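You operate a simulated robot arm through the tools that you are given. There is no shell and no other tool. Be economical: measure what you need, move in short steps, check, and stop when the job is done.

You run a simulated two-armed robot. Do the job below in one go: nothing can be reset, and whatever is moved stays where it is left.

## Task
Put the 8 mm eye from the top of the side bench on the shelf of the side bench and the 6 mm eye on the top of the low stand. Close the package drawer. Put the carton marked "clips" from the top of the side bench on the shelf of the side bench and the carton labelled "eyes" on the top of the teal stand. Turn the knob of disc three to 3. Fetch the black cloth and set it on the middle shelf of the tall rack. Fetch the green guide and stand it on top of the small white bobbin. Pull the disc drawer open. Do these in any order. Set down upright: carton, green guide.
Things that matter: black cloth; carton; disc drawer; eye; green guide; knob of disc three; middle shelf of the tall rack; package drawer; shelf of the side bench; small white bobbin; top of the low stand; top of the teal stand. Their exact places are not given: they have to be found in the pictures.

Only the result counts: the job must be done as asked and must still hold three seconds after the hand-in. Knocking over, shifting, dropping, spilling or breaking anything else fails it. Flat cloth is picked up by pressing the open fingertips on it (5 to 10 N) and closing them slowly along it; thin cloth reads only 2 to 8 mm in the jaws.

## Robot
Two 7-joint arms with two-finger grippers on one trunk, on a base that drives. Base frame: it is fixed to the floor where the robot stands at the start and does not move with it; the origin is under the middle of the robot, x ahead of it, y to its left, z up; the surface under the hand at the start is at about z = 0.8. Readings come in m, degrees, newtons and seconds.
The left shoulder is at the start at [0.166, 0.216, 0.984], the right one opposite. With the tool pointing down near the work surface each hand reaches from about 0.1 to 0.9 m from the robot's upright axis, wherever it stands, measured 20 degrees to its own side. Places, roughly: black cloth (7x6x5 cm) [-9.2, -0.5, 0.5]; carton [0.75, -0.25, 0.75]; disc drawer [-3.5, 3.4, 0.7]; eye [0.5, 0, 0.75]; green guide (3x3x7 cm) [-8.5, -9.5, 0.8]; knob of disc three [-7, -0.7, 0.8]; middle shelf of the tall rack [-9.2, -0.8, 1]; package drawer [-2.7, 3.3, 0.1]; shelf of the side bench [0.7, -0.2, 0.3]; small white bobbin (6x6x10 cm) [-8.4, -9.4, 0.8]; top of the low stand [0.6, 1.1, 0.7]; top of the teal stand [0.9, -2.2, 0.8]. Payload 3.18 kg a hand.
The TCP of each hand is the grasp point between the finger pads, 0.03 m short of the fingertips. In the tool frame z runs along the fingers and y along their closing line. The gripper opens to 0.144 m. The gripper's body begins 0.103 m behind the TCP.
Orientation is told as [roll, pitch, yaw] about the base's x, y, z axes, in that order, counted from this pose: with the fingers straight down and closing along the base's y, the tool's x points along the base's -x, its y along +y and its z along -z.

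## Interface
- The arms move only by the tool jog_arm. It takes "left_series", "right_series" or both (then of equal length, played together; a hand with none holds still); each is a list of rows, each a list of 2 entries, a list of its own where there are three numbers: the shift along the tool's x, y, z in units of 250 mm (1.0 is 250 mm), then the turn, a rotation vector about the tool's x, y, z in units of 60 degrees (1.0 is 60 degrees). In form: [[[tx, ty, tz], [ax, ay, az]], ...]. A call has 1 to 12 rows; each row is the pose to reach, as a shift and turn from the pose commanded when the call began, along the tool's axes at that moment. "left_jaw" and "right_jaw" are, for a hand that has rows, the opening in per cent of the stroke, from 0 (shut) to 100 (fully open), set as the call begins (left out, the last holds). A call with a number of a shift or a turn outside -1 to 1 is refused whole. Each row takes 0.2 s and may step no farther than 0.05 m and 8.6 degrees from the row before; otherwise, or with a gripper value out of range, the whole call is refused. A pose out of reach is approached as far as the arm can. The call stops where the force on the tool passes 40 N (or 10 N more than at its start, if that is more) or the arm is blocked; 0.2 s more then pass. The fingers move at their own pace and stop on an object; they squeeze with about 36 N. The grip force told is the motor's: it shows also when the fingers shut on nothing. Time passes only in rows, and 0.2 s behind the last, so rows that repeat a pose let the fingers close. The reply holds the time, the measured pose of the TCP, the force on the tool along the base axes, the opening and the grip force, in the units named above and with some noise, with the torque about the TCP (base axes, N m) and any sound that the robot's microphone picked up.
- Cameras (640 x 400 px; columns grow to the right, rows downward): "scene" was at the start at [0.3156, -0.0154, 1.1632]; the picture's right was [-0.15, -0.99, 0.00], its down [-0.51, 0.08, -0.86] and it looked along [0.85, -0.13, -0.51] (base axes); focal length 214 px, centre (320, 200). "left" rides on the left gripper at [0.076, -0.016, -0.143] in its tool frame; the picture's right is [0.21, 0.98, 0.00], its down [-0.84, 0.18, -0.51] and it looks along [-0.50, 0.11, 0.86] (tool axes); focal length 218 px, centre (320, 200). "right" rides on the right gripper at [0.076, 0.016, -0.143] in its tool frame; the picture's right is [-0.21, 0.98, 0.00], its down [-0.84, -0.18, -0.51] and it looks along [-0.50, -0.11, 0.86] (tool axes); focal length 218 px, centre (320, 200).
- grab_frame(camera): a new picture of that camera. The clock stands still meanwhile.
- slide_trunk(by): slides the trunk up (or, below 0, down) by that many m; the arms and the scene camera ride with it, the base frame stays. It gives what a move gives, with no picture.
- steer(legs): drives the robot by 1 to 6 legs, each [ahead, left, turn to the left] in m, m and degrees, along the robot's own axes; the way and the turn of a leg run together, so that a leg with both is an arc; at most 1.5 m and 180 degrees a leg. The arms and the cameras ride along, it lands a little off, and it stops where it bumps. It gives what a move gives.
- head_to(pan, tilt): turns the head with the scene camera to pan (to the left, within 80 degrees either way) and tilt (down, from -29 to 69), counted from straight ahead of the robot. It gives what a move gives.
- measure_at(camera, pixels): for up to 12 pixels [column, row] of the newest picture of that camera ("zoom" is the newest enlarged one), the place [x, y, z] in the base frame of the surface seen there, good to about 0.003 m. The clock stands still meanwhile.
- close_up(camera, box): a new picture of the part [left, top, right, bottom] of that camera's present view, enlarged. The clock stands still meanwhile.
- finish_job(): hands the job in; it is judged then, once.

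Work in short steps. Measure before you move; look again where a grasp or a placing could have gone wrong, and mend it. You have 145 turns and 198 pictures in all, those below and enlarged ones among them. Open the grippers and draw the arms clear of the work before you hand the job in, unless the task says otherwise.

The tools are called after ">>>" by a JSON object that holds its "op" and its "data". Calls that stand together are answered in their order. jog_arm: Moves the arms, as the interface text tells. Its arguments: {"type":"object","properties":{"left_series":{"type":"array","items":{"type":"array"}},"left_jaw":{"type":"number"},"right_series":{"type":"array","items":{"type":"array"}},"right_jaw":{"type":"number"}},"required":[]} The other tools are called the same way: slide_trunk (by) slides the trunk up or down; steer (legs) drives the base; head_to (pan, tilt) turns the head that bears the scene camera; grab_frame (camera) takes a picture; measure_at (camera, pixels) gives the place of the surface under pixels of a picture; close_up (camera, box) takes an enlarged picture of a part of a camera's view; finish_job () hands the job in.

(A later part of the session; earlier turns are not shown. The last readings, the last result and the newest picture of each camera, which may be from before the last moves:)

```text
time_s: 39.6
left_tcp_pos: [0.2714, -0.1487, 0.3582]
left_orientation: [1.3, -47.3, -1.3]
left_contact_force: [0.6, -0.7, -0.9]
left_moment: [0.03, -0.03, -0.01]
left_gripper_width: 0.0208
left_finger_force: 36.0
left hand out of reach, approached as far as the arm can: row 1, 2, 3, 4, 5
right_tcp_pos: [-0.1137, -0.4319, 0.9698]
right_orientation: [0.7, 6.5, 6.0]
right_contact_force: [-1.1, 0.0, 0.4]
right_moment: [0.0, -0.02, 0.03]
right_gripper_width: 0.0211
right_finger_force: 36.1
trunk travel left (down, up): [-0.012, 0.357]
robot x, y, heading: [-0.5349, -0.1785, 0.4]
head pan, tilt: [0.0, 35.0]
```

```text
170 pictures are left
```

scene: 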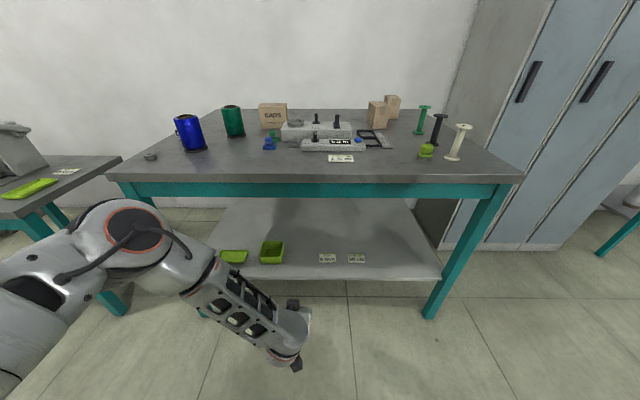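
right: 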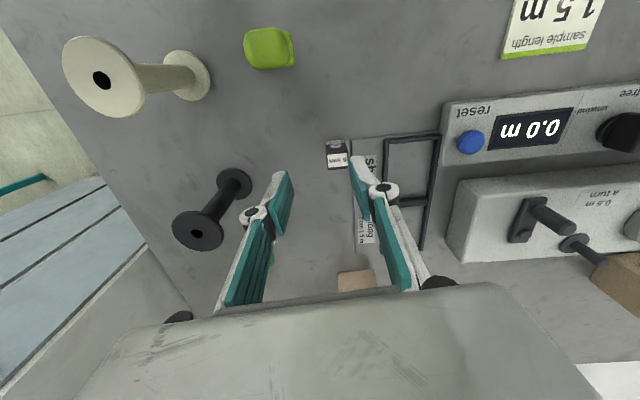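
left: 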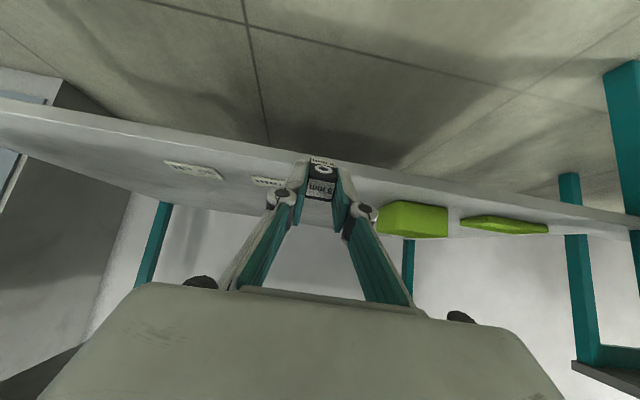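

Hand reaches 0.81 m ahead at pitch -47. I drive 0.055 left and 0.17 ahead to put the eye over the shelf edge.

>>> {"op": "steer", "data": {"legs": [[0, 0.055, 0], [0.175, 0, 0]]}}

>>> {"op": "grab_frame", "data": {"camera": "left"}}

>>> {"op": "grab_frame", "data": {"camera": "scene"}}

```text
time_s: 41.8
left_tcp_pos: [0.4476, -0.091, 0.358]
left_orientation: [1.2, -47.4, -1.1]
left_contact_force: [0.8, -0.4, -0.9]
left_moment: [-0.01, 0.01, -0.04]
left_gripper_width: 0.0209
left_finger_force: 35.9
right_tcp_pos: [0.0625, -0.3763, 0.9696]
right_orientation: [0.8, 6.6, 6.2]
right_contact_force: [0.0, -0.3, -0.6]
right_moment: [0.0, -0.04, -0.01]
right_gripper_width: 0.0209
right_finger_force: 35.7
trunk travel left (down, up): [-0.012, 0.357]
robot x, y, heading: [-0.3619, -0.1238, 0.5]
head pan, tilt: [0.0, 35.0]
```

```text
169 pictures are left
```

left: 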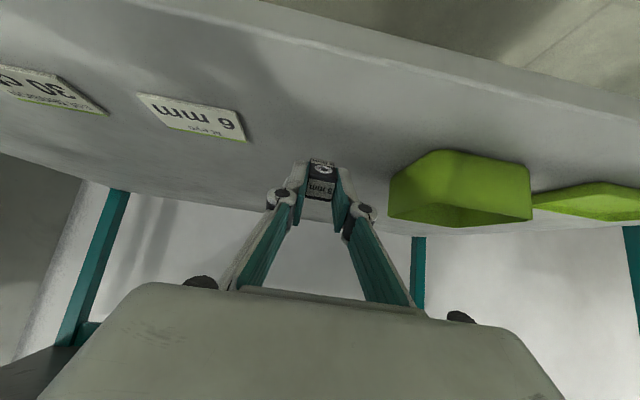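

```text
168 pictures are left
```

scene: 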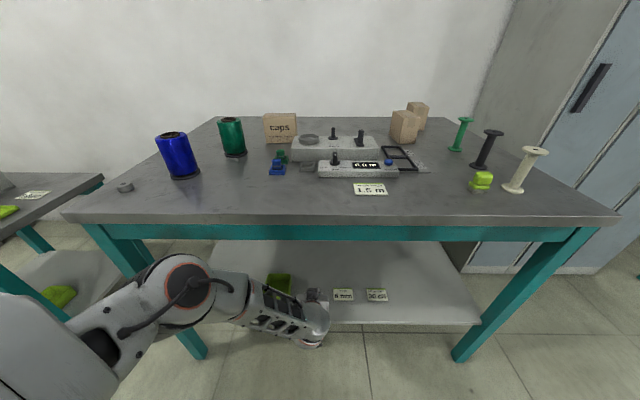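

The hand is over the shelf, clear of bin and card, elbow clear of the bench. Lower 0.022 m.

>>> {"op": "jog_arm", "data": {"left_series": [[[0.03, 0, 0.03], [0, 0, 0]], [[0.065, 0, 0.06], [0, 0, 0]], [[0.065, 0, 0.06], [0, 0, 0]]]}}

```text
time_s: 42.6
left_tcp_pos: [0.4482, -0.0896, 0.3366]
left_orientation: [1.5, -47.2, -1.1]
left_contact_force: [-0.7, 0.5, 3.2]
left_moment: [-0.07, -0.05, -0.01]
left_gripper_width: 0.021
left_finger_force: 36.1
right_tcp_pos: [0.0612, -0.3755, 0.9686]
right_orientation: [0.8, 6.5, 6.2]
right_contact_force: [0.0, -0.8, -0.2]
right_moment: [0.0, -0.02, -0.02]
right_gripper_width: 0.0207
right_finger_force: 36.0
trunk travel left (down, up): [-0.012, 0.357]
robot x, y, heading: [-0.3582, -0.1222, 0.7]
head pan, tilt: [0.0, 35.0]
```

Light contact (3 N). Open to 40 % and withdraw along the tool.

>>> {"op": "jog_arm", "data": {"left_series": [[[0, 0, 0], [0, 0, 0]], [[0, 0, 0], [0, 0, 0]], [[0, 0, 0], [0, 0, 0]], [[0, 0, -0.12], [0, 0, 0]], [[0, 0, -0.3], [0, 0, 0]]], "left_jaw": 35}}

>>> {"op": "grab_frame", "data": {"camera": "left"}}

```text
time_s: 43.8
left_tcp_pos: [0.4013, -0.1059, 0.3918]
left_orientation: [2.0, -46.5, -1.2]
left_contact_force: [-0.6, 0.6, 0.7]
left_moment: [0.0, -0.01, -0.02]
left_gripper_width: 0.0504
left_finger_force: 0.0
left hand out of reach, approached as far as the arm can: row 4, 5
right_tcp_pos: [0.061, -0.3741, 0.9713]
right_orientation: [0.7, 6.6, 6.2]
right_contact_force: [-0.1, -0.3, -0.2]
right_moment: [-0.02, -0.03, -0.02]
right_gripper_width: 0.021
right_finger_force: 36.5
trunk travel left (down, up): [-0.012, 0.357]
robot x, y, heading: [-0.3584, -0.1218, 0.4]
head pan, tilt: [0.0, 35.0]
```

```text
167 pictures are left
```

left: 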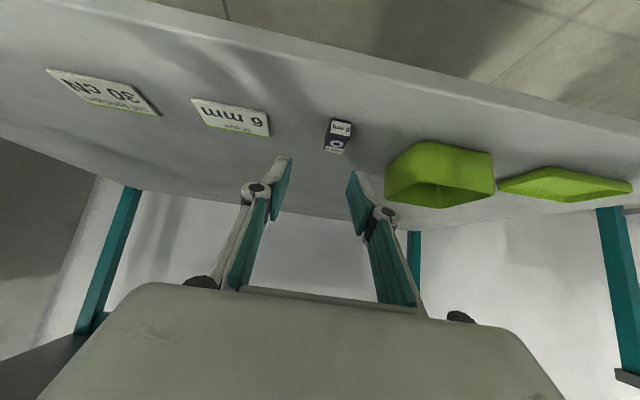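

The 8 mm eye sits flat on the shelf at (338,135). I back off and bring the left hand up to a tool-down carrying pose.

>>> {"op": "steer", "data": {"legs": [[-0.5, 0, 0]]}}

>>> {"op": "jog_arm", "data": {"left_series": [[[-0.05, 0, -0.14], [0, 0.1, 0]], [[-0.1, 0, -0.28], [0, 0.2, 0]], [[-0.15, 0, -0.42], [0, 0.3, 0]], [[-0.25, 0, -0.54], [0, 0.4, 0]], [[-0.35, 0, -0.66], [0, 0.5, 0]], [[-0.5, 0, -0.75], [0, 0.6, 0]], [[-0.65, 0, -0.85], [0, 0.7, 0]], [[-0.8, 0, -0.95], [0, 0.77, 0]], [[-0.95, 0.05, -1], [0, 0.77, 0]], [[-1, 0.1, -1], [0, 0.77, 0]]]}}

```text
time_s: 46.8
left_tcp_pos: [-0.0947, -0.107, 0.3911]
left_orientation: [1.9, -46.5, -0.9]
left_contact_force: [-0.6, -0.4, 1.1]
left_moment: [-0.03, 0.02, 0.0]
left_gripper_width: 0.0503
left_finger_force: 0.1
right_tcp_pos: [-0.4346, -0.3802, 0.9692]
right_orientation: [0.8, 6.5, 6.5]
right_contact_force: [-0.9, -1.4, -0.3]
right_moment: [-0.01, -0.02, 0.06]
right_gripper_width: 0.0209
right_finger_force: 36.3
trunk travel left (down, up): [-0.012, 0.357]
robot x, y, heading: [-0.857, -0.1281, 0.8]
head pan, tilt: [0.0, 35.0]
```

```text
time_s: 49.0
left_tcp_pos: [-0.1027, -0.0912, 0.7431]
left_orientation: [1.2, -0.2, 0.4]
left_contact_force: [0.0, 1.4, 0.2]
left_moment: [0.05, 0.01, -0.02]
left_gripper_width: 0.0503
left_finger_force: 0.1
right_tcp_pos: [-0.4345, -0.3791, 0.9693]
right_orientation: [0.8, 6.4, 6.3]
right_contact_force: [-0.1, -0.6, 0.2]
right_moment: [0.0, -0.03, -0.01]
right_gripper_width: 0.0209
right_finger_force: 35.5
trunk travel left (down, up): [-0.012, 0.357]
robot x, y, heading: [-0.8569, -0.1234, 0.7]
head pan, tilt: [0.0, 35.0]
```

Left hand is tool-down. I raise and retract it further, then drive left in front of the low stand.

>>> {"op": "jog_arm", "data": {"left_series": [[[0.1, 0.08, -0.14], [0, 0, 0]], [[0.2, 0.16, -0.28], [0, 0, 0]], [[0.3, 0.24, -0.42], [0, 0, 0]], [[0.4, 0.32, -0.56], [0, 0, 0]], [[0.5, 0.4, -0.7], [0, 0, 0]], [[0.6, 0.48, -0.84], [0, 0, 0]], [[0.7, 0.56, -0.98], [0, 0, 0]]]}}

>>> {"op": "slide_trunk", "data": {"by": 0.06}}

>>> {"op": "steer", "data": {"legs": [[0, 1.28, -0.5], [0.3, 0, 0]]}}

>>> {"op": "grab_frame", "data": {"camera": "scene"}}

```text
time_s: 50.6
left_tcp_pos: [-0.2818, 0.0418, 0.9964]
left_orientation: [1.3, -0.3, 0.5]
left_contact_force: [-0.6, 0.3, 0.6]
left_moment: [-0.03, -0.05, -0.01]
left_gripper_width: 0.0502
left_finger_force: 0.0
right_tcp_pos: [-0.4337, -0.3798, 0.97]
right_orientation: [0.9, 6.5, 6.5]
right_contact_force: [-0.8, 0.6, -0.2]
right_moment: [0.03, -0.02, -0.01]
right_gripper_width: 0.021
right_finger_force: 36.3
trunk travel left (down, up): [-0.012, 0.357]
robot x, y, heading: [-0.8556, -0.1255, 0.7]
head pan, tilt: [0.0, 35.0]
```

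```text
time_s: 51.6
left_tcp_pos: [-0.2784, 0.0414, 1.05]
left_orientation: [1.3, 0.1, 0.7]
left_contact_force: [1.2, -0.5, 0.1]
left_moment: [0.03, 0.15, 0.02]
left_gripper_width: 0.0502
left_finger_force: 0.2
right_tcp_pos: [-0.4328, -0.3795, 1.0275]
right_orientation: [0.8, 6.8, 6.3]
right_contact_force: [0.6, 0.3, -0.3]
right_moment: [0.0, 0.07, -0.02]
right_gripper_width: 0.0208
right_finger_force: 36.5
trunk travel left (down, up): [-0.072, 0.297]
robot x, y, heading: [-0.8556, -0.1279, 0.8]
head pan, tilt: [0.0, 35.0]
```

```text
time_s: 64.5
left_tcp_pos: [0.0552, 1.2456, 1.0524]
left_orientation: [1.3, -0.2, -3.0]
left_contact_force: [0.3, 0.1, -0.3]
left_moment: [0.03, 0.03, 0.02]
left_gripper_width: 0.0501
left_finger_force: 0.0
right_tcp_pos: [-0.1257, 0.8358, 1.03]
right_orientation: [0.8, 6.5, 2.9]
right_contact_force: [0.6, 0.4, -0.6]
right_moment: [0.0, 0.02, 0.0]
right_gripper_width: 0.0208
right_finger_force: 36.5
trunk travel left (down, up): [-0.072, 0.297]
robot x, y, heading: [-0.53, 1.1126, -2.7]
head pan, tilt: [0.0, 35.0]
```

```text
166 pictures are left
```

scene: 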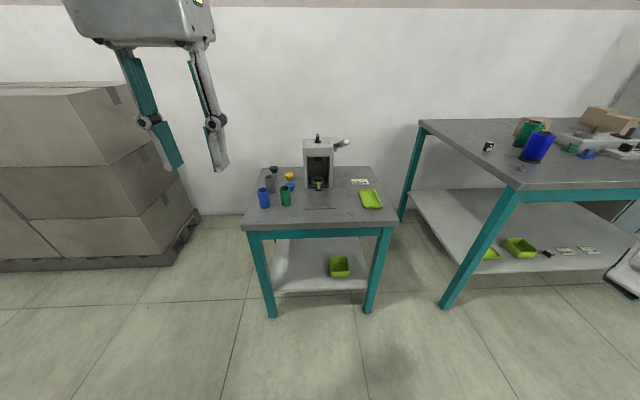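

Low stand is in front. I zoom in and measure the free front strip.

>>> {"op": "close_up", "data": {"camera": "scene", "box": [230, 130, 410, 245]}}

>>> {"op": "measure_at", "data": {"camera": "scene", "pixels": [[270, 218], [285, 218], [340, 205], [340, 218], [320, 208], [355, 200], [372, 207], [345, 190], [304, 206], [350, 215]]}}

```text
3.48 times, centred on (320, 188) of scene
```

zoom: 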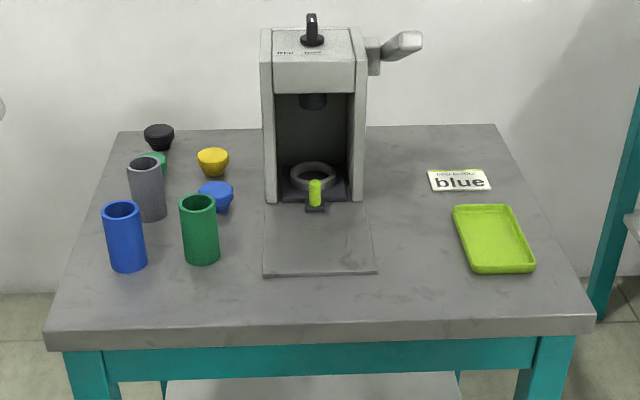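

```text
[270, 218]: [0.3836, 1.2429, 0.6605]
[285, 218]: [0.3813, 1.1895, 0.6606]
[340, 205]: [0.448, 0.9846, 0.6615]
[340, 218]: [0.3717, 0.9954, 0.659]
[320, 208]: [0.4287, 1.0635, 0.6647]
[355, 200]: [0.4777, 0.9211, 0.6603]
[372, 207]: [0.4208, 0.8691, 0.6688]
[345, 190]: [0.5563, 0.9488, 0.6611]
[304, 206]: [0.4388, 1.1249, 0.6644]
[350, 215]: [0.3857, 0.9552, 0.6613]
```

Free spot at about (0.415, 0.945). I drive up and place the 6 mm eye with the right hand.

>>> {"op": "steer", "data": {"legs": [[0.42, 0.08, 2.7]]}}

>>> {"op": "grab_frame", "data": {"camera": "right"}}

```text
time_s: 67.0
left_tcp_pos: [0.4514, 1.3491, 1.0523]
left_orientation: [1.3, -0.2, 0.2]
left_contact_force: [0.0, -0.3, -0.1]
left_moment: [-0.01, 0.02, -0.02]
left_gripper_width: 0.0504
left_finger_force: 0.0
right_tcp_pos: [0.2942, 0.93, 1.0289]
right_orientation: [0.8, 6.6, 6.1]
right_contact_force: [0.4, -0.9, -1.0]
right_moment: [-0.01, 0.02, 0.01]
right_gripper_width: 0.0209
right_finger_force: 35.9
trunk travel left (down, up): [-0.072, 0.297]
robot x, y, heading: [-0.1237, 1.1805, 0.4]
head pan, tilt: [0.0, 35.0]
```

```text
164 pictures are left
```

right: 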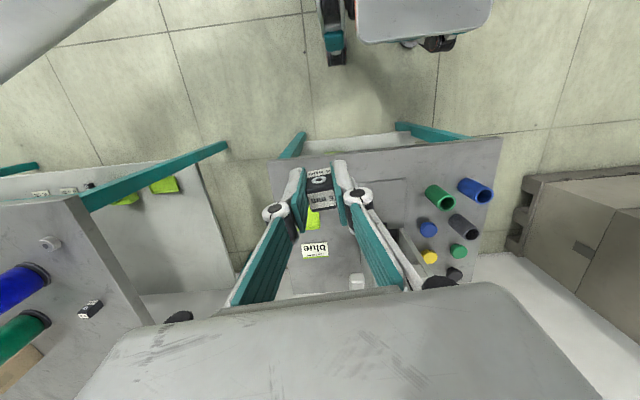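

Move the right hand over the spot and down 0.25 m, levelling its pitch.

>>> {"op": "jog_arm", "data": {"right_series": [[[-0.15, 0, 0.02], [0, -0.11, 0]], [[-0.3, 0, 0.05], [0, -0.11, 0]], [[-0.45, 0.01, 0.1], [0, -0.11, 0]], [[-0.57, 0.01, 0.22], [0, -0.11, 0]], [[-0.597, 0.01, 0.4], [0, -0.11, 0]], [[-0.597, 0.01, 0.58], [0, -0.11, 0]], [[-0.597, 0.01, 0.76], [0, -0.11, 0]], [[-0.597, 0.01, 0.94], [0, -0.11, 0]], [[-0.597, 0.01, 0.94], [0, -0.11, 0]]]}}

>>> {"op": "grab_frame", "data": {"camera": "right"}}

```text
time_s: 69.0
left_tcp_pos: [0.4523, 1.3493, 1.0528]
left_orientation: [1.2, -0.3, 0.2]
left_contact_force: [-0.1, 0.8, -0.1]
left_moment: [0.04, -0.03, -0.02]
left_gripper_width: 0.0502
left_finger_force: 0.0
right_tcp_pos: [0.4183, 0.9488, 0.7808]
right_orientation: [0.8, -0.2, 5.8]
right_contact_force: [-0.2, -0.5, -0.1]
right_moment: [0.01, -0.02, 0.01]
right_gripper_width: 0.021
right_finger_force: 35.7
trunk travel left (down, up): [-0.072, 0.297]
robot x, y, heading: [-0.1266, 1.182, 0.4]
head pan, tilt: [0.0, 35.0]
```

```text
163 pictures are left
```

right: 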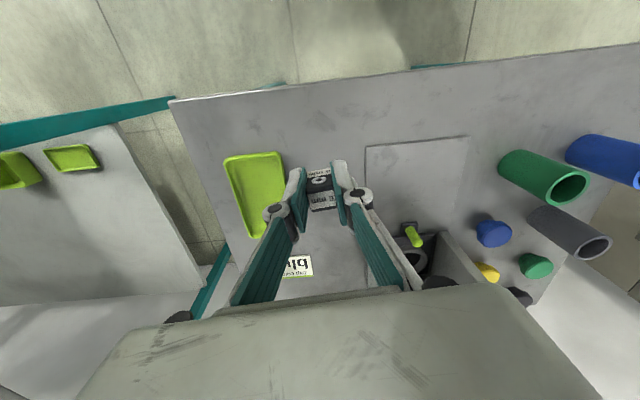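

Spot is clear between tray and mat. Lower to z≈0.702 and open just a little, then lift.

>>> {"op": "jog_arm", "data": {"right_series": [[[0, 0.02, 0.15], [0, 0, 0]], [[0, 0.02, 0.28], [0, 0, 0]], [[0, 0.02, 0.312], [0, 0, 0]], [[0, 0.02, 0.312], [0, 0, 0]]]}}

>>> {"op": "jog_arm", "data": {"right_series": [[[0, 0, 0], [0, 0, 0]], [[0, 0, 0], [0, 0, 0]], [[0, 0, -0.15], [0, 0, 0]], [[0, 0, -0.3], [0, 0, 0]], [[0, 0, -0.5], [0, 0, 0]], [[0, 0, -0.7], [0, 0, 0]], [[0.1, 0, -0.85], [0, 0, 0]], [[0.2, 0, -1], [0, 0, 0]]], "right_jaw": 26}}

>>> {"op": "grab_frame", "data": {"camera": "right"}}

```text
time_s: 70.0
left_tcp_pos: [0.4527, 1.3496, 1.0513]
left_orientation: [1.4, -0.2, 0.2]
left_contact_force: [-0.2, 0.0, 0.3]
left_moment: [-0.02, -0.01, 0.01]
left_gripper_width: 0.0502
left_finger_force: 0.0
right_tcp_pos: [0.4155, 0.9529, 0.6998]
right_orientation: [0.8, -0.2, 6.0]
right_contact_force: [0.4, 1.1, -0.2]
right_moment: [-0.03, -0.01, 0.0]
right_gripper_width: 0.0209
right_finger_force: 35.2
trunk travel left (down, up): [-0.072, 0.297]
robot x, y, heading: [-0.1285, 1.1863, 0.5]
head pan, tilt: [0.0, 35.0]
```

```text
time_s: 71.8
left_tcp_pos: [0.4499, 1.3507, 1.0539]
left_orientation: [1.2, -0.3, 0.2]
left_contact_force: [0.0, 0.1, 0.1]
left_moment: [-0.02, -0.03, -0.01]
left_gripper_width: 0.0501
left_finger_force: 0.1
right_tcp_pos: [0.3629, 0.9457, 0.9516]
right_orientation: [0.6, -0.3, 5.9]
right_contact_force: [0.5, 0.2, -0.2]
right_moment: [0.02, 0.0, 0.03]
right_gripper_width: 0.0371
right_finger_force: 0.0
trunk travel left (down, up): [-0.072, 0.297]
robot x, y, heading: [-0.1256, 1.1843, 0.5]
head pan, tilt: [0.0, 35.0]
```

```text
162 pictures are left
```

right: 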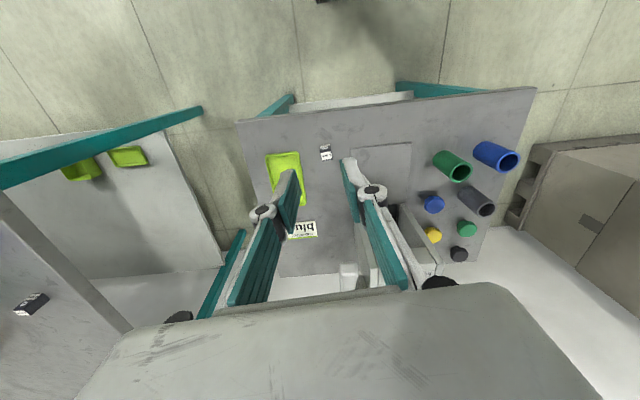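

6 mm eye sits at (326,153) on the low stand. Raise the trunk, back off, and drive back in front of the right half of the side bench.

>>> {"op": "slide_trunk", "data": {"by": 0.12}}

>>> {"op": "steer", "data": {"legs": [[-0.5, 0, 0], [0, -1.45, 0]]}}

>>> {"op": "head_to", "data": {"pan": -10, "tilt": 30}}

>>> {"op": "grab_frame", "data": {"camera": "scene"}}

```text
time_s: 73.3
left_tcp_pos: [0.4406, 1.349, 1.1955]
left_orientation: [1.0, -3.2, 0.5]
left_contact_force: [1.1, -0.6, 0.2]
left_moment: [0.01, 0.05, -0.04]
left_gripper_width: 0.0504
left_finger_force: 0.0
right_tcp_pos: [0.3659, 0.9442, 1.0679]
right_orientation: [0.8, 0.1, 5.9]
right_contact_force: [1.0, 0.5, -1.3]
right_moment: [-0.03, 0.03, 0.02]
right_gripper_width: 0.0378
right_finger_force: 0.0
trunk travel left (down, up): [-0.192, 0.177]
robot x, y, heading: [-0.1254, 1.1845, 0.5]
head pan, tilt: [0.0, 35.0]
```

```text
time_s: 88.9
left_tcp_pos: [-0.1008, -0.1455, 1.1985]
left_orientation: [1.1, -3.4, -2.4]
left_contact_force: [-0.7, 0.2, 0.0]
left_moment: [-0.01, -0.02, 0.03]
left_gripper_width: 0.0506
left_finger_force: 0.2
right_tcp_pos: [-0.1948, -0.5471, 1.0714]
right_orientation: [0.7, -0.1, 3.1]
right_contact_force: [-0.5, 1.4, 0.4]
right_moment: [0.03, 0.0, -0.02]
right_gripper_width: 0.0376
right_finger_force: 0.0
trunk travel left (down, up): [-0.192, 0.177]
robot x, y, heading: [-0.6741, -0.2828, -2.5]
head pan, tilt: [0.0, 35.0]
```

```text
time_s: 89.6
left_tcp_pos: [-0.1, -0.1448, 1.1984]
left_orientation: [1.1, -3.4, -2.4]
left_contact_force: [0.6, -0.4, 0.3]
left_moment: [0.03, 0.03, -0.03]
left_gripper_width: 0.0507
left_finger_force: 0.1
right_tcp_pos: [-0.1936, -0.5472, 1.071]
right_orientation: [0.8, -0.2, 2.9]
right_contact_force: [-0.1, 0.4, 0.2]
right_moment: [-0.01, 0.04, 0.0]
right_gripper_width: 0.0375
right_finger_force: 0.0
trunk travel left (down, up): [-0.192, 0.177]
robot x, y, heading: [-0.6743, -0.2847, -2.2]
head pan, tilt: [-10.0, 30.0]
```

```text
161 pictures are left
```

scene: 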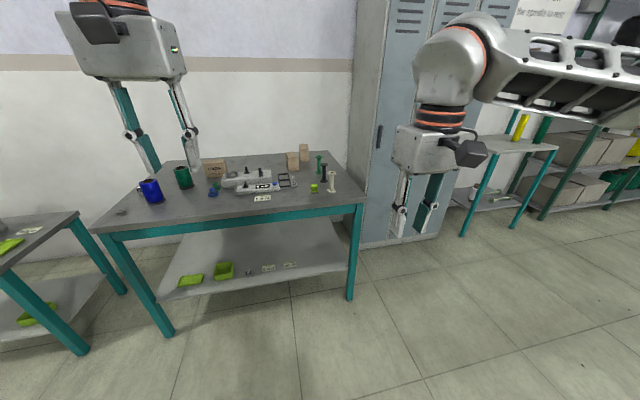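

Drive up to the bench with heading corrected, and look at the two cartons from near.

>>> {"op": "steer", "data": {"legs": [[0.64, 0, 2.2]]}}

>>> {"op": "head_to", "data": {"pan": -12, "tilt": 35}}

>>> {"op": "close_up", "data": {"camera": "scene", "box": [220, 90, 540, 290]}}

>>> {"op": "grab_frame", "data": {"camera": "right"}}

```text
time_s: 93.2
left_tcp_pos: [0.5234, -0.129, 1.1987]
left_orientation: [1.1, -3.4, 0.5]
left_contact_force: [-0.7, 0.3, 0.5]
left_moment: [-0.01, -0.03, 0.02]
left_gripper_width: 0.0503
left_finger_force: 0.0
right_tcp_pos: [0.4493, -0.534, 1.0717]
right_orientation: [0.8, 0.0, 5.9]
right_contact_force: [0.1, 0.3, 0.9]
right_moment: [0.03, 0.03, 0.02]
right_gripper_width: 0.0376
right_finger_force: 0.0
trunk travel left (down, up): [-0.192, 0.177]
robot x, y, heading: [-0.0411, -0.2957, 0.4]
head pan, tilt: [-10.0, 30.0]
```

```text
time_s: 93.8
left_tcp_pos: [0.5229, -0.1288, 1.1978]
left_orientation: [1.1, -3.4, 0.5]
left_contact_force: [0.4, 1.0, -0.2]
left_moment: [0.04, -0.02, 0.01]
left_gripper_width: 0.0502
left_finger_force: 0.1
right_tcp_pos: [0.4489, -0.5338, 1.0707]
right_orientation: [0.8, -0.2, 5.9]
right_contact_force: [0.4, -0.5, 1.0]
right_moment: [-0.01, -0.03, 0.0]
right_gripper_width: 0.0373
right_finger_force: 0.0
trunk travel left (down, up): [-0.192, 0.177]
robot x, y, heading: [-0.0398, -0.2941, 0.1]
head pan, tilt: [-12.0, 35.0]
```

```text
2.00 times, centred on (380, 190) of scene
```

zoom: 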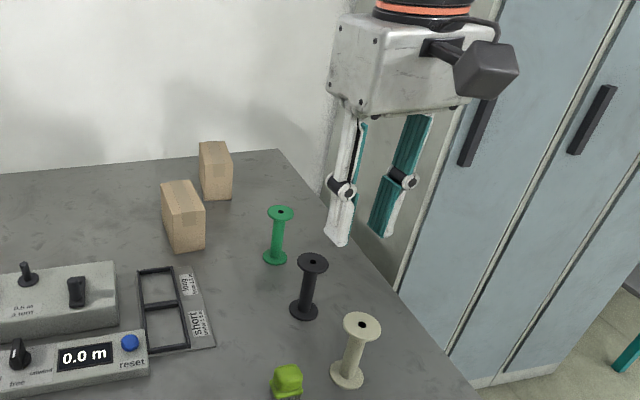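

```text
159 pictures are left
```

right: 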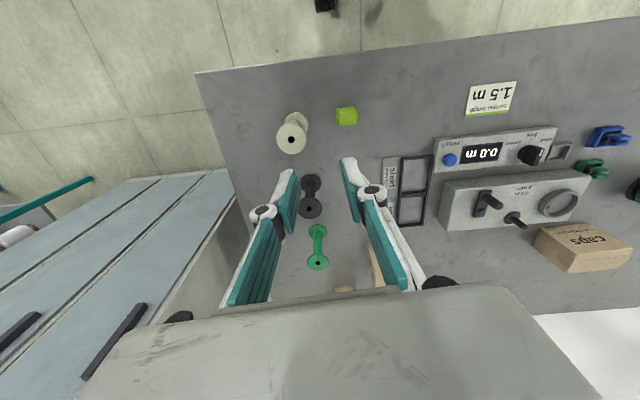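

The labels must be on the cartons' -y faces. I measure the cartons' corners and the lockers' front, to see how far right I can go.

>>> {"op": "measure_at", "data": {"camera": "zoom", "pixels": [[162, 183], [187, 180], [204, 208], [177, 214], [200, 143], [222, 141], [232, 165], [207, 170], [190, 250], [218, 198], [480, 120], [400, 280]]}}

```text
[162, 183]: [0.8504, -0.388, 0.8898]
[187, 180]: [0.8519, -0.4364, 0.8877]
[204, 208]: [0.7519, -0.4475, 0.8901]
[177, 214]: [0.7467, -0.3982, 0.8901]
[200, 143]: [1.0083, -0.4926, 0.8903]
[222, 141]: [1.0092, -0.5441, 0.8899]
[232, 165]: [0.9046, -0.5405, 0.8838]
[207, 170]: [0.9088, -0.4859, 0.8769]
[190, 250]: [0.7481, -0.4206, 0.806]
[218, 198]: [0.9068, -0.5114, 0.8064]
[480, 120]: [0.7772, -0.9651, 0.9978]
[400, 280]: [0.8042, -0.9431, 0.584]
```

Cartons: N centre (0.800,-0.418), F centre (0.957,-0.516), each 0.10×0.05×0.09. Drive right 0.45 and look at their right faces.

>>> {"op": "steer", "data": {"legs": [[0, -0.5, 0]]}}

>>> {"op": "head_to", "data": {"pan": 18, "tilt": 30}}

>>> {"op": "grab_frame", "data": {"camera": "scene"}}

```text
time_s: 98.8
left_tcp_pos: [0.5253, -0.6318, 1.1973]
left_orientation: [1.1, -3.4, 0.6]
left_contact_force: [-0.3, -0.3, -0.3]
left_moment: [0.05, -0.01, 0.01]
left_gripper_width: 0.0507
left_finger_force: 0.1
right_tcp_pos: [0.4526, -1.036, 1.0706]
right_orientation: [0.8, -0.1, 5.9]
right_contact_force: [-0.5, 0.1, 0.5]
right_moment: [0.0, -0.01, 0.02]
right_gripper_width: 0.0372
right_finger_force: 0.1
trunk travel left (down, up): [-0.192, 0.177]
robot x, y, heading: [-0.0357, -0.7986, 0.5]
head pan, tilt: [-12.0, 35.0]
```

```text
time_s: 99.7
left_tcp_pos: [0.5259, -0.6317, 1.198]
left_orientation: [1.1, -3.3, 0.5]
left_contact_force: [0.0, -0.5, -0.7]
left_moment: [0.03, -0.03, -0.01]
left_gripper_width: 0.0501
left_finger_force: 0.1
right_tcp_pos: [0.4532, -1.0357, 1.0714]
right_orientation: [0.8, -0.1, 5.9]
right_contact_force: [0.2, -0.7, 0.0]
right_moment: [-0.02, 0.0, -0.02]
right_gripper_width: 0.0375
right_finger_force: 0.1
trunk travel left (down, up): [-0.192, 0.177]
robot x, y, heading: [-0.0389, -0.7988, 0.4]
head pan, tilt: [18.0, 30.0]
```

```text
158 pictures are left
```

scene: 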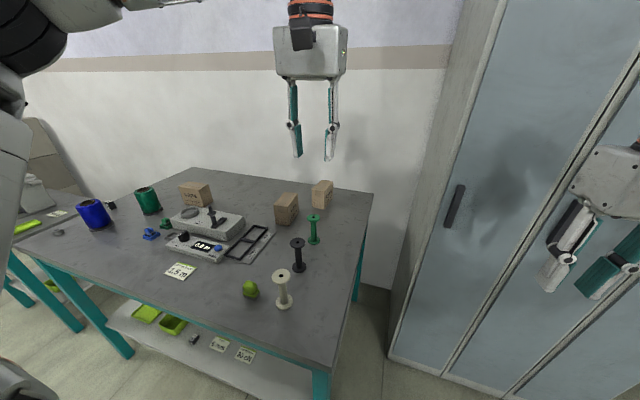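

>>> {"op": "close_up", "data": {"camera": "scene", "box": [262, 170, 342, 230]}}

```text
6.67 times, centred on (302, 200) of scene
```

zoom: 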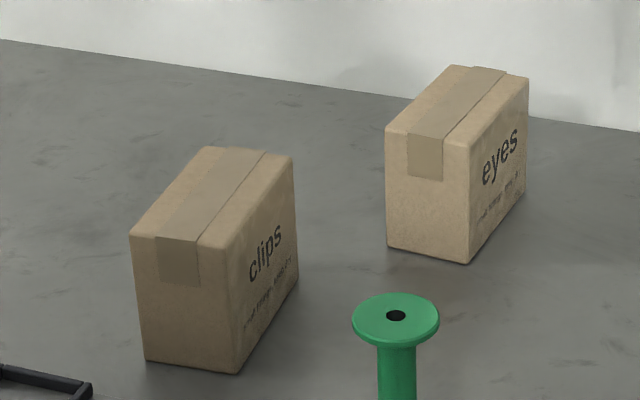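

N is "clips" (→ shelf), F is "eyes" (→ teal stand). I drive 0.2 left and set the left hand to pitch -47, yaw +5.6 above "clips", jaws open.

>>> {"op": "steer", "data": {"legs": [[0, 0.2, -0.4]]}}

>>> {"op": "jog_arm", "data": {"left_series": [[[-0.06, 0, 0], [-0.006, -0.12, -0.015]], [[-0.12, 0, 0], [-0.012, -0.24, -0.03]], [[-0.2, 0, 0.05], [-0.018, -0.36, -0.045]], [[-0.3, 0, 0.1], [-0.024, -0.48, -0.06]], [[-0.4, 0, 0.15], [-0.03, -0.6, -0.075]], [[-0.5, 0, 0.2], [-0.035, -0.727, -0.089]], [[-0.6, 0, 0.3], [-0.035, -0.727, -0.089]], [[-0.65, 0, 0.45], [-0.035, -0.727, -0.089]], [[-0.65, 0, 0.55], [-0.035, -0.727, -0.089]]], "left_jaw": 62}}

>>> {"op": "grab_frame", "data": {"camera": "left"}}

```text
time_s: 102.0
left_tcp_pos: [0.5258, -0.4383, 1.1976]
left_orientation: [1.2, -3.3, 0.1]
left_contact_force: [0.5, 0.8, 0.7]
left_moment: [-0.04, 0.01, -0.04]
left_gripper_width: 0.0505
left_finger_force: 0.1
right_tcp_pos: [0.451, -0.8442, 1.0709]
right_orientation: [0.8, -0.2, 5.5]
right_contact_force: [-0.2, 0.0, 0.2]
right_moment: [0.01, -0.03, -0.01]
right_gripper_width: 0.0375
right_finger_force: 0.0
trunk travel left (down, up): [-0.192, 0.177]
robot x, y, heading: [-0.0365, -0.6023, 0.2]
head pan, tilt: [18.0, 30.0]
```

```text
time_s: 104.0
left_tcp_pos: [0.699, -0.4352, 1.0691]
left_orientation: [1.0, -47.0, 5.2]
left_contact_force: [0.4, 0.4, 0.6]
left_moment: [-0.02, -0.01, -0.01]
left_gripper_width: 0.0892
left_finger_force: 0.2
right_tcp_pos: [0.4499, -0.8438, 1.0707]
right_orientation: [0.8, -0.1, 5.4]
right_contact_force: [-0.3, 0.3, 0.6]
right_moment: [0.0, 0.0, -0.04]
right_gripper_width: 0.0373
right_finger_force: 0.0
trunk travel left (down, up): [-0.192, 0.177]
robot x, y, heading: [-0.0407, -0.5996, -0.2]
head pan, tilt: [18.0, 30.0]
```

```text
156 pictures are left
```

left: 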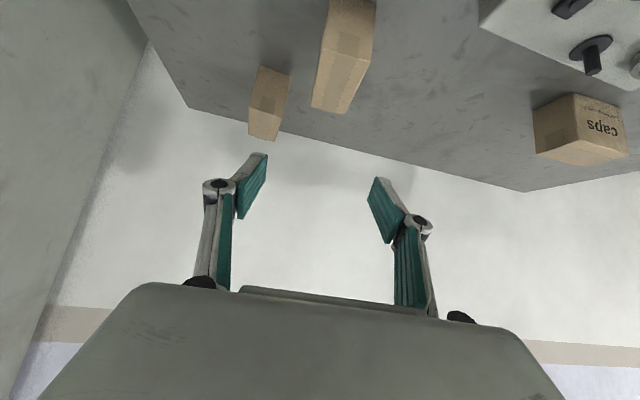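

Pre-grasp alignment, then advance along the tool to the carton centre (0.800,-0.418,0.862).

>>> {"op": "jog_arm", "data": {"left_series": [[[0.1, 0.015, 0.12], [0, 0, 0]], [[0.22, 0.03, 0.24], [0, 0, 0]], [[0.326, 0.035, 0.36], [0, 0, 0]], [[0.326, 0.035, 0.5], [0, 0, 0]]]}}

>>> {"op": "grab_frame", "data": {"camera": "left"}}

```text
time_s: 105.0
left_tcp_pos: [0.7316, -0.4225, 0.9258]
left_orientation: [1.0, -47.1, 5.1]
left_contact_force: [-0.2, -0.3, 0.0]
left_moment: [0.0, 0.04, 0.0]
left_gripper_width: 0.0892
left_finger_force: 0.0
right_tcp_pos: [0.4518, -0.8437, 1.0714]
right_orientation: [0.9, -0.1, 5.4]
right_contact_force: [0.1, 0.6, -0.2]
right_moment: [-0.02, 0.02, -0.01]
right_gripper_width: 0.0374
right_finger_force: 0.1
trunk travel left (down, up): [-0.192, 0.177]
robot x, y, heading: [-0.0349, -0.6016, 0.3]
head pan, tilt: [18.0, 30.0]
```

```text
155 pictures are left
```

left: 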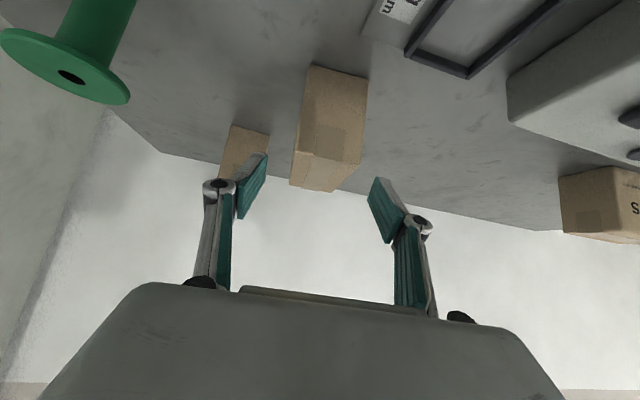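

Carton lies between the fingers. Advance and close.

>>> {"op": "jog_arm", "data": {"left_series": [[[0, 0.01, 0.13], [0, 0, 0]], [[0, 0.02, 0.26], [0, 0, 0]], [[0, 0.02, 0.36], [0, 0, 0]], [[0, 0.02, 0.36], [0, 0, 0]]]}}

>>> {"op": "jog_arm", "data": {"left_series": [[[0, 0, 0], [0, 0, 0]], [[0, 0, 0], [0, 0, 0]], [[0, 0, 0], [0, 0, 0]]], "left_jaw": 0}}

>>> {"op": "grab_frame", "data": {"camera": "left"}}

```text
time_s: 106.0
left_tcp_pos: [0.7969, -0.4088, 0.863]
left_orientation: [1.0, -47.1, 5.0]
left_contact_force: [-0.7, 0.2, -0.9]
left_moment: [-0.03, 0.05, 0.01]
left_gripper_width: 0.0893
left_finger_force: 0.0
right_tcp_pos: [0.451, -0.8436, 1.0712]
right_orientation: [0.8, -0.2, 5.5]
right_contact_force: [-0.1, 0.6, 1.0]
right_moment: [-0.01, -0.01, 0.01]
right_gripper_width: 0.0375
right_finger_force: 0.3
trunk travel left (down, up): [-0.192, 0.177]
robot x, y, heading: [-0.0405, -0.6, 0.2]
head pan, tilt: [18.0, 30.0]
```

```text
time_s: 106.8
left_tcp_pos: [0.7976, -0.4084, 0.8634]
left_orientation: [1.1, -47.2, 5.0]
left_contact_force: [0.7, -1.0, 1.5]
left_moment: [0.01, -0.14, -0.04]
left_gripper_width: 0.059
left_finger_force: 36.1
right_tcp_pos: [0.4494, -0.8437, 1.0716]
right_orientation: [0.8, -0.1, 5.4]
right_contact_force: [0.7, -0.5, 0.0]
right_moment: [-0.01, 0.01, 0.03]
right_gripper_width: 0.0371
right_finger_force: 0.0
trunk travel left (down, up): [-0.192, 0.177]
robot x, y, heading: [-0.04, -0.6047, 0.3]
head pan, tilt: [18.0, 30.0]
```

```text
154 pictures are left
```

left: 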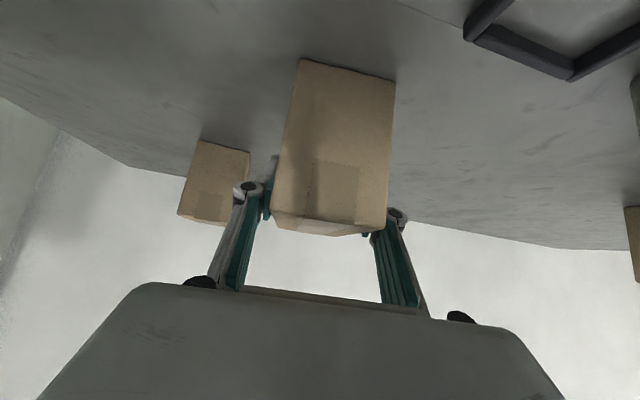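

"clips" held (59 mm). Lift straight up 0.12 m, then back the robot out.

>>> {"op": "jog_arm", "data": {"left_series": [[[-0.1, 0, -0.09], [0, 0, 0]], [[-0.2, 0, -0.18], [0, 0, 0]], [[-0.3, 0, -0.27], [0, 0, 0]], [[-0.38, 0, -0.35], [0, 0, 0]], [[-0.38, 0, -0.35], [0, 0, 0]]]}}

>>> {"op": "steer", "data": {"legs": [[-0.75, 0, 0]]}}

>>> {"op": "slide_trunk", "data": {"by": -0.17}}

>>> {"op": "grab_frame", "data": {"camera": "left"}}

```text
time_s: 108.0
left_tcp_pos: [0.7956, -0.411, 0.9897]
left_orientation: [1.1, -46.9, 5.1]
left_contact_force: [-0.3, 0.3, -2.4]
left_moment: [-0.01, 0.01, -0.01]
left_gripper_width: 0.0595
left_finger_force: 36.0
right_tcp_pos: [0.45, -0.8438, 1.0708]
right_orientation: [0.8, -0.1, 5.4]
right_contact_force: [0.1, -0.5, -0.1]
right_moment: [-0.02, 0.03, -0.01]
right_gripper_width: 0.0373
right_finger_force: 0.0
trunk travel left (down, up): [-0.192, 0.177]
robot x, y, heading: [-0.0414, -0.6015, 0.1]
head pan, tilt: [18.0, 30.0]
```

```text
time_s: 112.2
left_tcp_pos: [0.029, -0.3949, 0.9905]
left_orientation: [0.9, -47.1, 7.2]
left_contact_force: [0.6, -0.2, -2.4]
left_moment: [0.01, 0.0, 0.01]
left_gripper_width: 0.0592
left_finger_force: 36.2
right_tcp_pos: [-0.2988, -0.8398, 1.0701]
right_orientation: [0.8, -0.2, 7.6]
right_contact_force: [-0.6, -0.1, -0.2]
right_moment: [0.02, 0.0, -0.01]
right_gripper_width: 0.0378
right_finger_force: 0.0
trunk travel left (down, up): [-0.192, 0.177]
robot x, y, heading: [-0.7962, -0.6154, 2.1]
head pan, tilt: [18.0, 30.0]
```

```text
time_s: 114.1
left_tcp_pos: [0.0296, -0.3941, 0.8224]
left_orientation: [1.0, -47.4, 7.1]
left_contact_force: [-0.4, 0.2, -1.9]
left_moment: [-0.01, 0.05, -0.01]
left_gripper_width: 0.0592
left_finger_force: 36.4
right_tcp_pos: [-0.2978, -0.8398, 0.9025]
right_orientation: [0.9, -0.3, 7.6]
right_contact_force: [-0.9, -0.4, 0.4]
right_moment: [-0.01, -0.07, -0.02]
right_gripper_width: 0.0377
right_finger_force: 0.0
trunk travel left (down, up): [-0.022, 0.347]
robot x, y, heading: [-0.7951, -0.6207, 2.1]
head pan, tilt: [18.0, 30.0]
```

```text
153 pictures are left
```

left: 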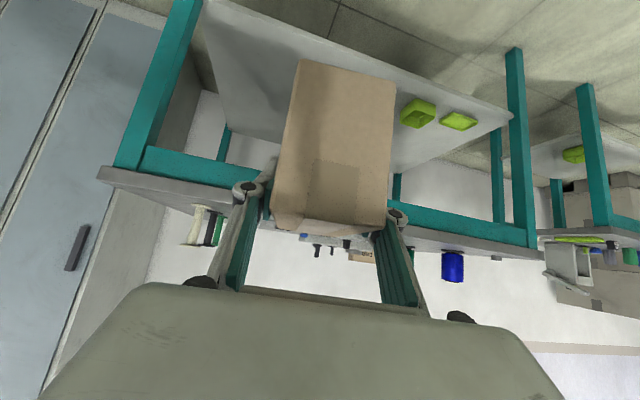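

Lower the carton in two steps, keeping the pitch.

>>> {"op": "jog_arm", "data": {"left_series": [[[0.12, 0, 0.11], [0, 0, 0]], [[0.24, 0, 0.22], [0, 0, 0]], [[0.36, 0, 0.33], [0, 0, 0]], [[0.48, 0, 0.44], [0, 0, 0]], [[0.6, 0, 0.55], [0, 0, 0]], [[0.74, 0, 0.68], [0, 0, 0]]]}}

>>> {"op": "jog_arm", "data": {"left_series": [[[0.12, 0, 0.11], [0, 0, 0]], [[0.24, 0, 0.22], [0, 0, 0]], [[0.36, 0, 0.33], [0, 0, 0]], [[0.48, 0, 0.43], [0, 0, 0]], [[0.48, 0, 0.43], [0, 0, 0]]]}}

>>> {"op": "head_to", "data": {"pan": 0, "tilt": 38}}

>>> {"op": "grab_frame", "data": {"camera": "scene"}}

```text
time_s: 115.5
left_tcp_pos: [0.0286, -0.3919, 0.5682]
left_orientation: [1.1, -47.1, 7.1]
left_contact_force: [0.3, -0.1, -2.5]
left_moment: [-0.02, -0.01, -0.02]
left_gripper_width: 0.0593
left_finger_force: 36.2
right_tcp_pos: [-0.2964, -0.8396, 0.9002]
right_orientation: [0.9, 0.0, 7.7]
right_contact_force: [0.0, -0.2, -0.7]
right_moment: [0.02, 0.01, -0.01]
right_gripper_width: 0.0373
right_finger_force: 0.1
trunk travel left (down, up): [-0.022, 0.347]
robot x, y, heading: [-0.7959, -0.6175, 2.1]
head pan, tilt: [18.0, 30.0]
```

```text
time_s: 116.7
left_tcp_pos: [0.0489, -0.4056, 0.4136]
left_orientation: [1.7, -46.0, 7.2]
left_contact_force: [-0.1, 0.2, -2.4]
left_moment: [0.0, 0.03, 0.0]
left_gripper_width: 0.0592
left_finger_force: 36.1
left hand out of reach, approached as far as the arm can: row 2, 3, 4, 5
right_tcp_pos: [-0.2987, -0.8405, 0.9009]
right_orientation: [0.8, -0.1, 7.6]
right_contact_force: [-0.4, -0.5, 0.4]
right_moment: [-0.02, 0.01, -0.01]
right_gripper_width: 0.0373
right_finger_force: 0.0
trunk travel left (down, up): [-0.022, 0.347]
robot x, y, heading: [-0.7968, -0.6183, 2.2]
head pan, tilt: [18.0, 30.0]
```

```text
time_s: 117.5
left_tcp_pos: [0.0482, -0.4055, 0.4129]
left_orientation: [1.8, -45.8, 7.2]
left_contact_force: [-0.2, -0.3, -2.9]
left_moment: [0.04, -0.02, 0.0]
left_gripper_width: 0.0592
left_finger_force: 36.0
right_tcp_pos: [-0.2985, -0.8407, 0.9]
right_orientation: [0.7, -0.1, 7.6]
right_contact_force: [-0.5, 0.2, 0.2]
right_moment: [0.02, 0.01, 0.0]
right_gripper_width: 0.0374
right_finger_force: 0.1
trunk travel left (down, up): [-0.022, 0.347]
robot x, y, heading: [-0.7918, -0.6174, 1.9]
head pan, tilt: [0.0, 38.0]
```

```text
152 pictures are left
```

scene: 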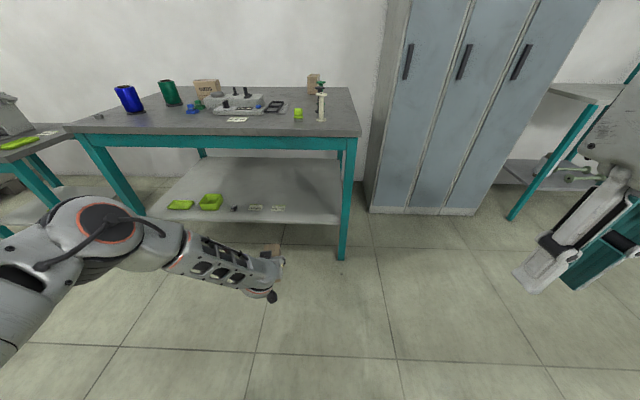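

Carton bottom is ~5 cm above shelf level. Straighten the heading, shift right and drive in 0.42 m.

>>> {"op": "steer", "data": {"legs": [[0, -0.05, -2.0], [0.41, 0, 0]]}}

>>> {"op": "grab_frame", "data": {"camera": "scene"}}

>>> {"op": "grab_frame", "data": {"camera": "left"}}

```text
time_s: 120.7
left_tcp_pos: [0.462, -0.4816, 0.4124]
left_orientation: [1.8, -45.9, 5.4]
left_contact_force: [0.1, -0.5, -2.4]
left_moment: [-0.02, 0.0, -0.03]
left_gripper_width: 0.0596
left_finger_force: 36.1
right_tcp_pos: [0.1024, -0.9048, 0.8997]
right_orientation: [0.8, -0.1, 5.8]
right_contact_force: [-0.4, 1.3, -0.4]
right_moment: [-0.02, 0.02, 0.0]
right_gripper_width: 0.0372
right_finger_force: 0.0
trunk travel left (down, up): [-0.022, 0.347]
robot x, y, heading: [-0.3844, -0.6649, 0.2]
head pan, tilt: [0.0, 38.0]
```

```text
151 pictures are left
```

scene: 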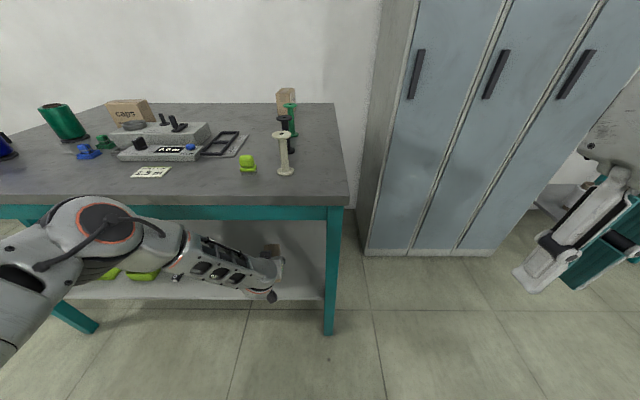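

```text
150 pictures are left
```

left: 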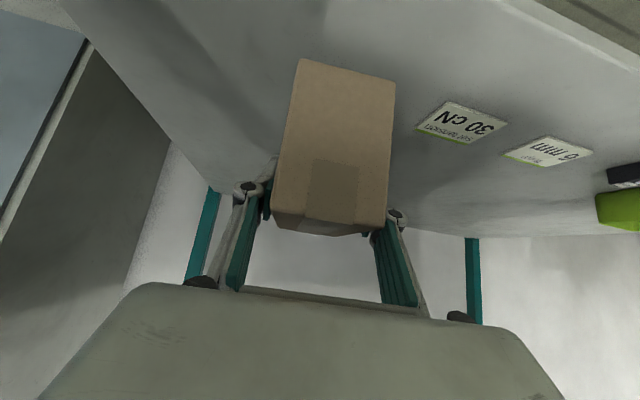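

Carton is over free shelf. Lower 0.05 m gently.

>>> {"op": "jog_arm", "data": {"left_series": [[[0.05, 0, 0.045], [0, -0.02, 0]], [[0.1, 0, 0.09], [0, -0.02, 0]], [[0.135, 0, 0.13], [0, -0.02, 0]], [[0.145, 0, 0.14], [0, -0.02, 0]], [[0.145, 0, 0.14], [0, -0.02, 0]]]}}

```text
time_s: 121.9
left_tcp_pos: [0.4735, -0.4854, 0.3642]
left_orientation: [2.0, -46.8, 5.3]
left_contact_force: [0.4, -0.1, 0.0]
left_moment: [-0.06, -0.11, -0.01]
left_gripper_width: 0.0593
left_finger_force: 36.0
left hand out of reach, approached as far as the arm can: row 1, 2, 3, 4, 5
right_tcp_pos: [0.103, -0.9033, 0.9016]
right_orientation: [0.8, 0.0, 5.8]
right_contact_force: [-0.1, -0.1, 0.1]
right_moment: [0.03, -0.03, 0.03]
right_gripper_width: 0.0374
right_finger_force: 0.0
trunk travel left (down, up): [-0.022, 0.347]
robot x, y, heading: [-0.3894, -0.6648, 0.5]
head pan, tilt: [0.0, 38.0]
```

Weight is being taken by the shelf (Fz from -2.4 to 0). Open and withdraw along the tool axis.

>>> {"op": "jog_arm", "data": {"left_series": [[[0, 0, 0.012], [0, 0, 0]], [[0, 0, 0.012], [0, 0, 0]], [[0, 0, 0.012], [0, 0, 0]], [[0, 0, -0.1], [0, 0, 0]], [[0, 0, -0.25], [0, 0, 0]], [[0, 0, -0.4], [0, 0, 0]]], "left_jaw": 62}}

>>> {"op": "grab_frame", "data": {"camera": "left"}}

```text
time_s: 123.3
left_tcp_pos: [0.4222, -0.5128, 0.441]
left_orientation: [2.7, -45.7, 5.4]
left_contact_force: [-0.8, -0.7, -1.1]
left_moment: [0.01, -0.01, 0.01]
left_gripper_width: 0.0896
left_finger_force: 0.0
left hand out of reach, approached as far as the arm can: row 4, 5, 6
right_tcp_pos: [0.1038, -0.9053, 0.9013]
right_orientation: [0.9, -0.2, 5.7]
right_contact_force: [-0.4, 0.8, 0.0]
right_moment: [-0.03, -0.06, 0.03]
right_gripper_width: 0.0374
right_finger_force: 0.1
trunk travel left (down, up): [-0.022, 0.347]
robot x, y, heading: [-0.388, -0.6669, 0.1]
head pan, tilt: [0.0, 38.0]
```

```text
149 pictures are left
```

left: 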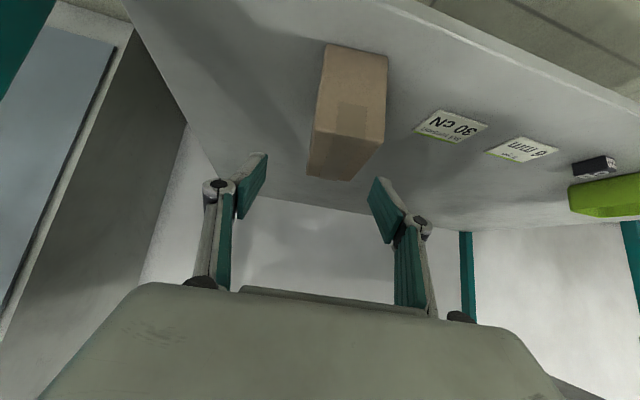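

"clips" stands upright on the shelf. Back off, raise trunk and left hand for the "eyes" carton at (0.957,-0.516).

>>> {"op": "steer", "data": {"legs": [[-0.4, 0, 0]]}}

>>> {"op": "jog_arm", "data": {"left_series": [[[-0.13, 0, -0.12], [0, 0, 0]], [[-0.26, 0, -0.24], [0, 0, 0]], [[-0.39, 0, -0.36], [0, 0, 0]], [[-0.52, 0, -0.48], [0, 0, 0]], [[-0.65, 0, -0.6], [0, 0, 0]], [[-0.78, 0, -0.72], [0, 0, 0]], [[-0.91, 0, -0.84], [0, 0, 0]], [[-1, 0, -0.97], [0, 0, 0]]]}}

>>> {"op": "slide_trunk", "data": {"by": 0.2}}

```text
time_s: 125.8
left_tcp_pos: [0.0163, -0.5026, 0.4403]
left_orientation: [2.7, -45.7, 6.5]
left_contact_force: [0.4, 0.2, -0.4]
left_moment: [0.0, 0.04, 0.01]
left_gripper_width: 0.0894
left_finger_force: 0.1
right_tcp_pos: [-0.2957, -0.9017, 0.9004]
right_orientation: [0.8, -0.2, 6.9]
right_contact_force: [-0.1, -0.3, 0.6]
right_moment: [-0.02, 0.0, 0.01]
right_gripper_width: 0.0374
right_finger_force: 0.1
trunk travel left (down, up): [-0.022, 0.347]
robot x, y, heading: [-0.7901, -0.674, 1.5]
head pan, tilt: [0.0, 38.0]
```

```text
time_s: 127.7
left_tcp_pos: [0.0184, -0.5122, 0.7866]
left_orientation: [2.7, -45.8, 6.5]
left_contact_force: [-0.5, -0.4, 0.6]
left_moment: [-0.03, 0.01, -0.03]
left_gripper_width: 0.0893
left_finger_force: 0.0
right_tcp_pos: [-0.2966, -0.9016, 0.9017]
right_orientation: [0.8, -0.1, 7.1]
right_contact_force: [-0.8, 0.1, 1.2]
right_moment: [-0.01, 0.0, 0.01]
right_gripper_width: 0.0372
right_finger_force: 0.0
trunk travel left (down, up): [-0.022, 0.347]
robot x, y, heading: [-0.7924, -0.6749, 1.3]
head pan, tilt: [0.0, 38.0]
```

```text
time_s: 129.8
left_tcp_pos: [0.0187, -0.5142, 0.9873]
left_orientation: [2.7, -45.5, 6.6]
left_contact_force: [-0.3, 0.0, -0.6]
left_moment: [0.0, -0.02, -0.04]
left_gripper_width: 0.0892
left_finger_force: 0.0
right_tcp_pos: [-0.2958, -0.901, 1.0991]
right_orientation: [0.7, 0.0, 7.0]
right_contact_force: [-0.4, -0.1, -0.3]
right_moment: [-0.01, 0.01, 0.01]
right_gripper_width: 0.0376
right_finger_force: 0.1
trunk travel left (down, up): [-0.222, 0.147]
robot x, y, heading: [-0.7886, -0.6736, 1.4]
head pan, tilt: [0.0, 38.0]
```

Drive up with a slight right turn to match the carton's yaw of about -3°.

>>> {"op": "steer", "data": {"legs": [[0.78, 0.05, -4.4]]}}

>>> {"op": "grab_frame", "data": {"camera": "left"}}

>>> {"op": "grab_frame", "data": {"camera": "scene"}}

```text
time_s: 134.2
left_tcp_pos: [0.8447, -0.5466, 0.989]
left_orientation: [2.7, -45.6, 1.7]
left_contact_force: [-0.1, -1.5, -0.1]
left_moment: [-0.02, 0.0, -0.03]
left_gripper_width: 0.0893
left_finger_force: 0.0
right_tcp_pos: [0.4978, -0.9053, 1.1014]
right_orientation: [0.7, -0.2, 2.2]
right_contact_force: [-0.4, 0.9, 0.1]
right_moment: [0.0, -0.01, 0.0]
right_gripper_width: 0.0374
right_finger_force: 0.0
trunk travel left (down, up): [-0.222, 0.147]
robot x, y, heading: [0.0244, -0.6347, -3.3]
head pan, tilt: [0.0, 38.0]
```

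```text
148 pictures are left
```

left: 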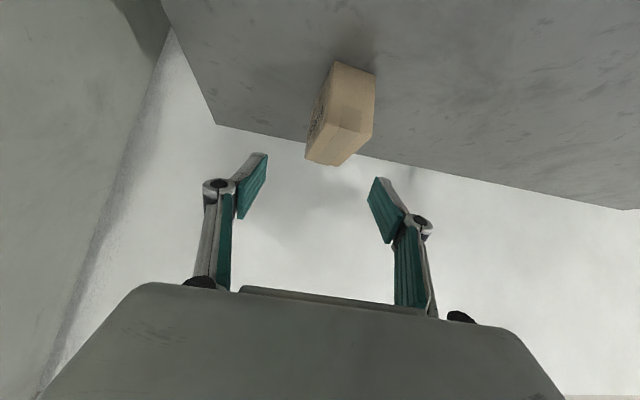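

```text
147 pictures are left
```

scene: 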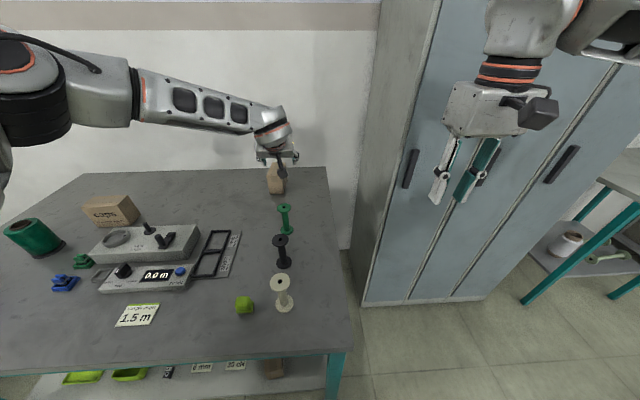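

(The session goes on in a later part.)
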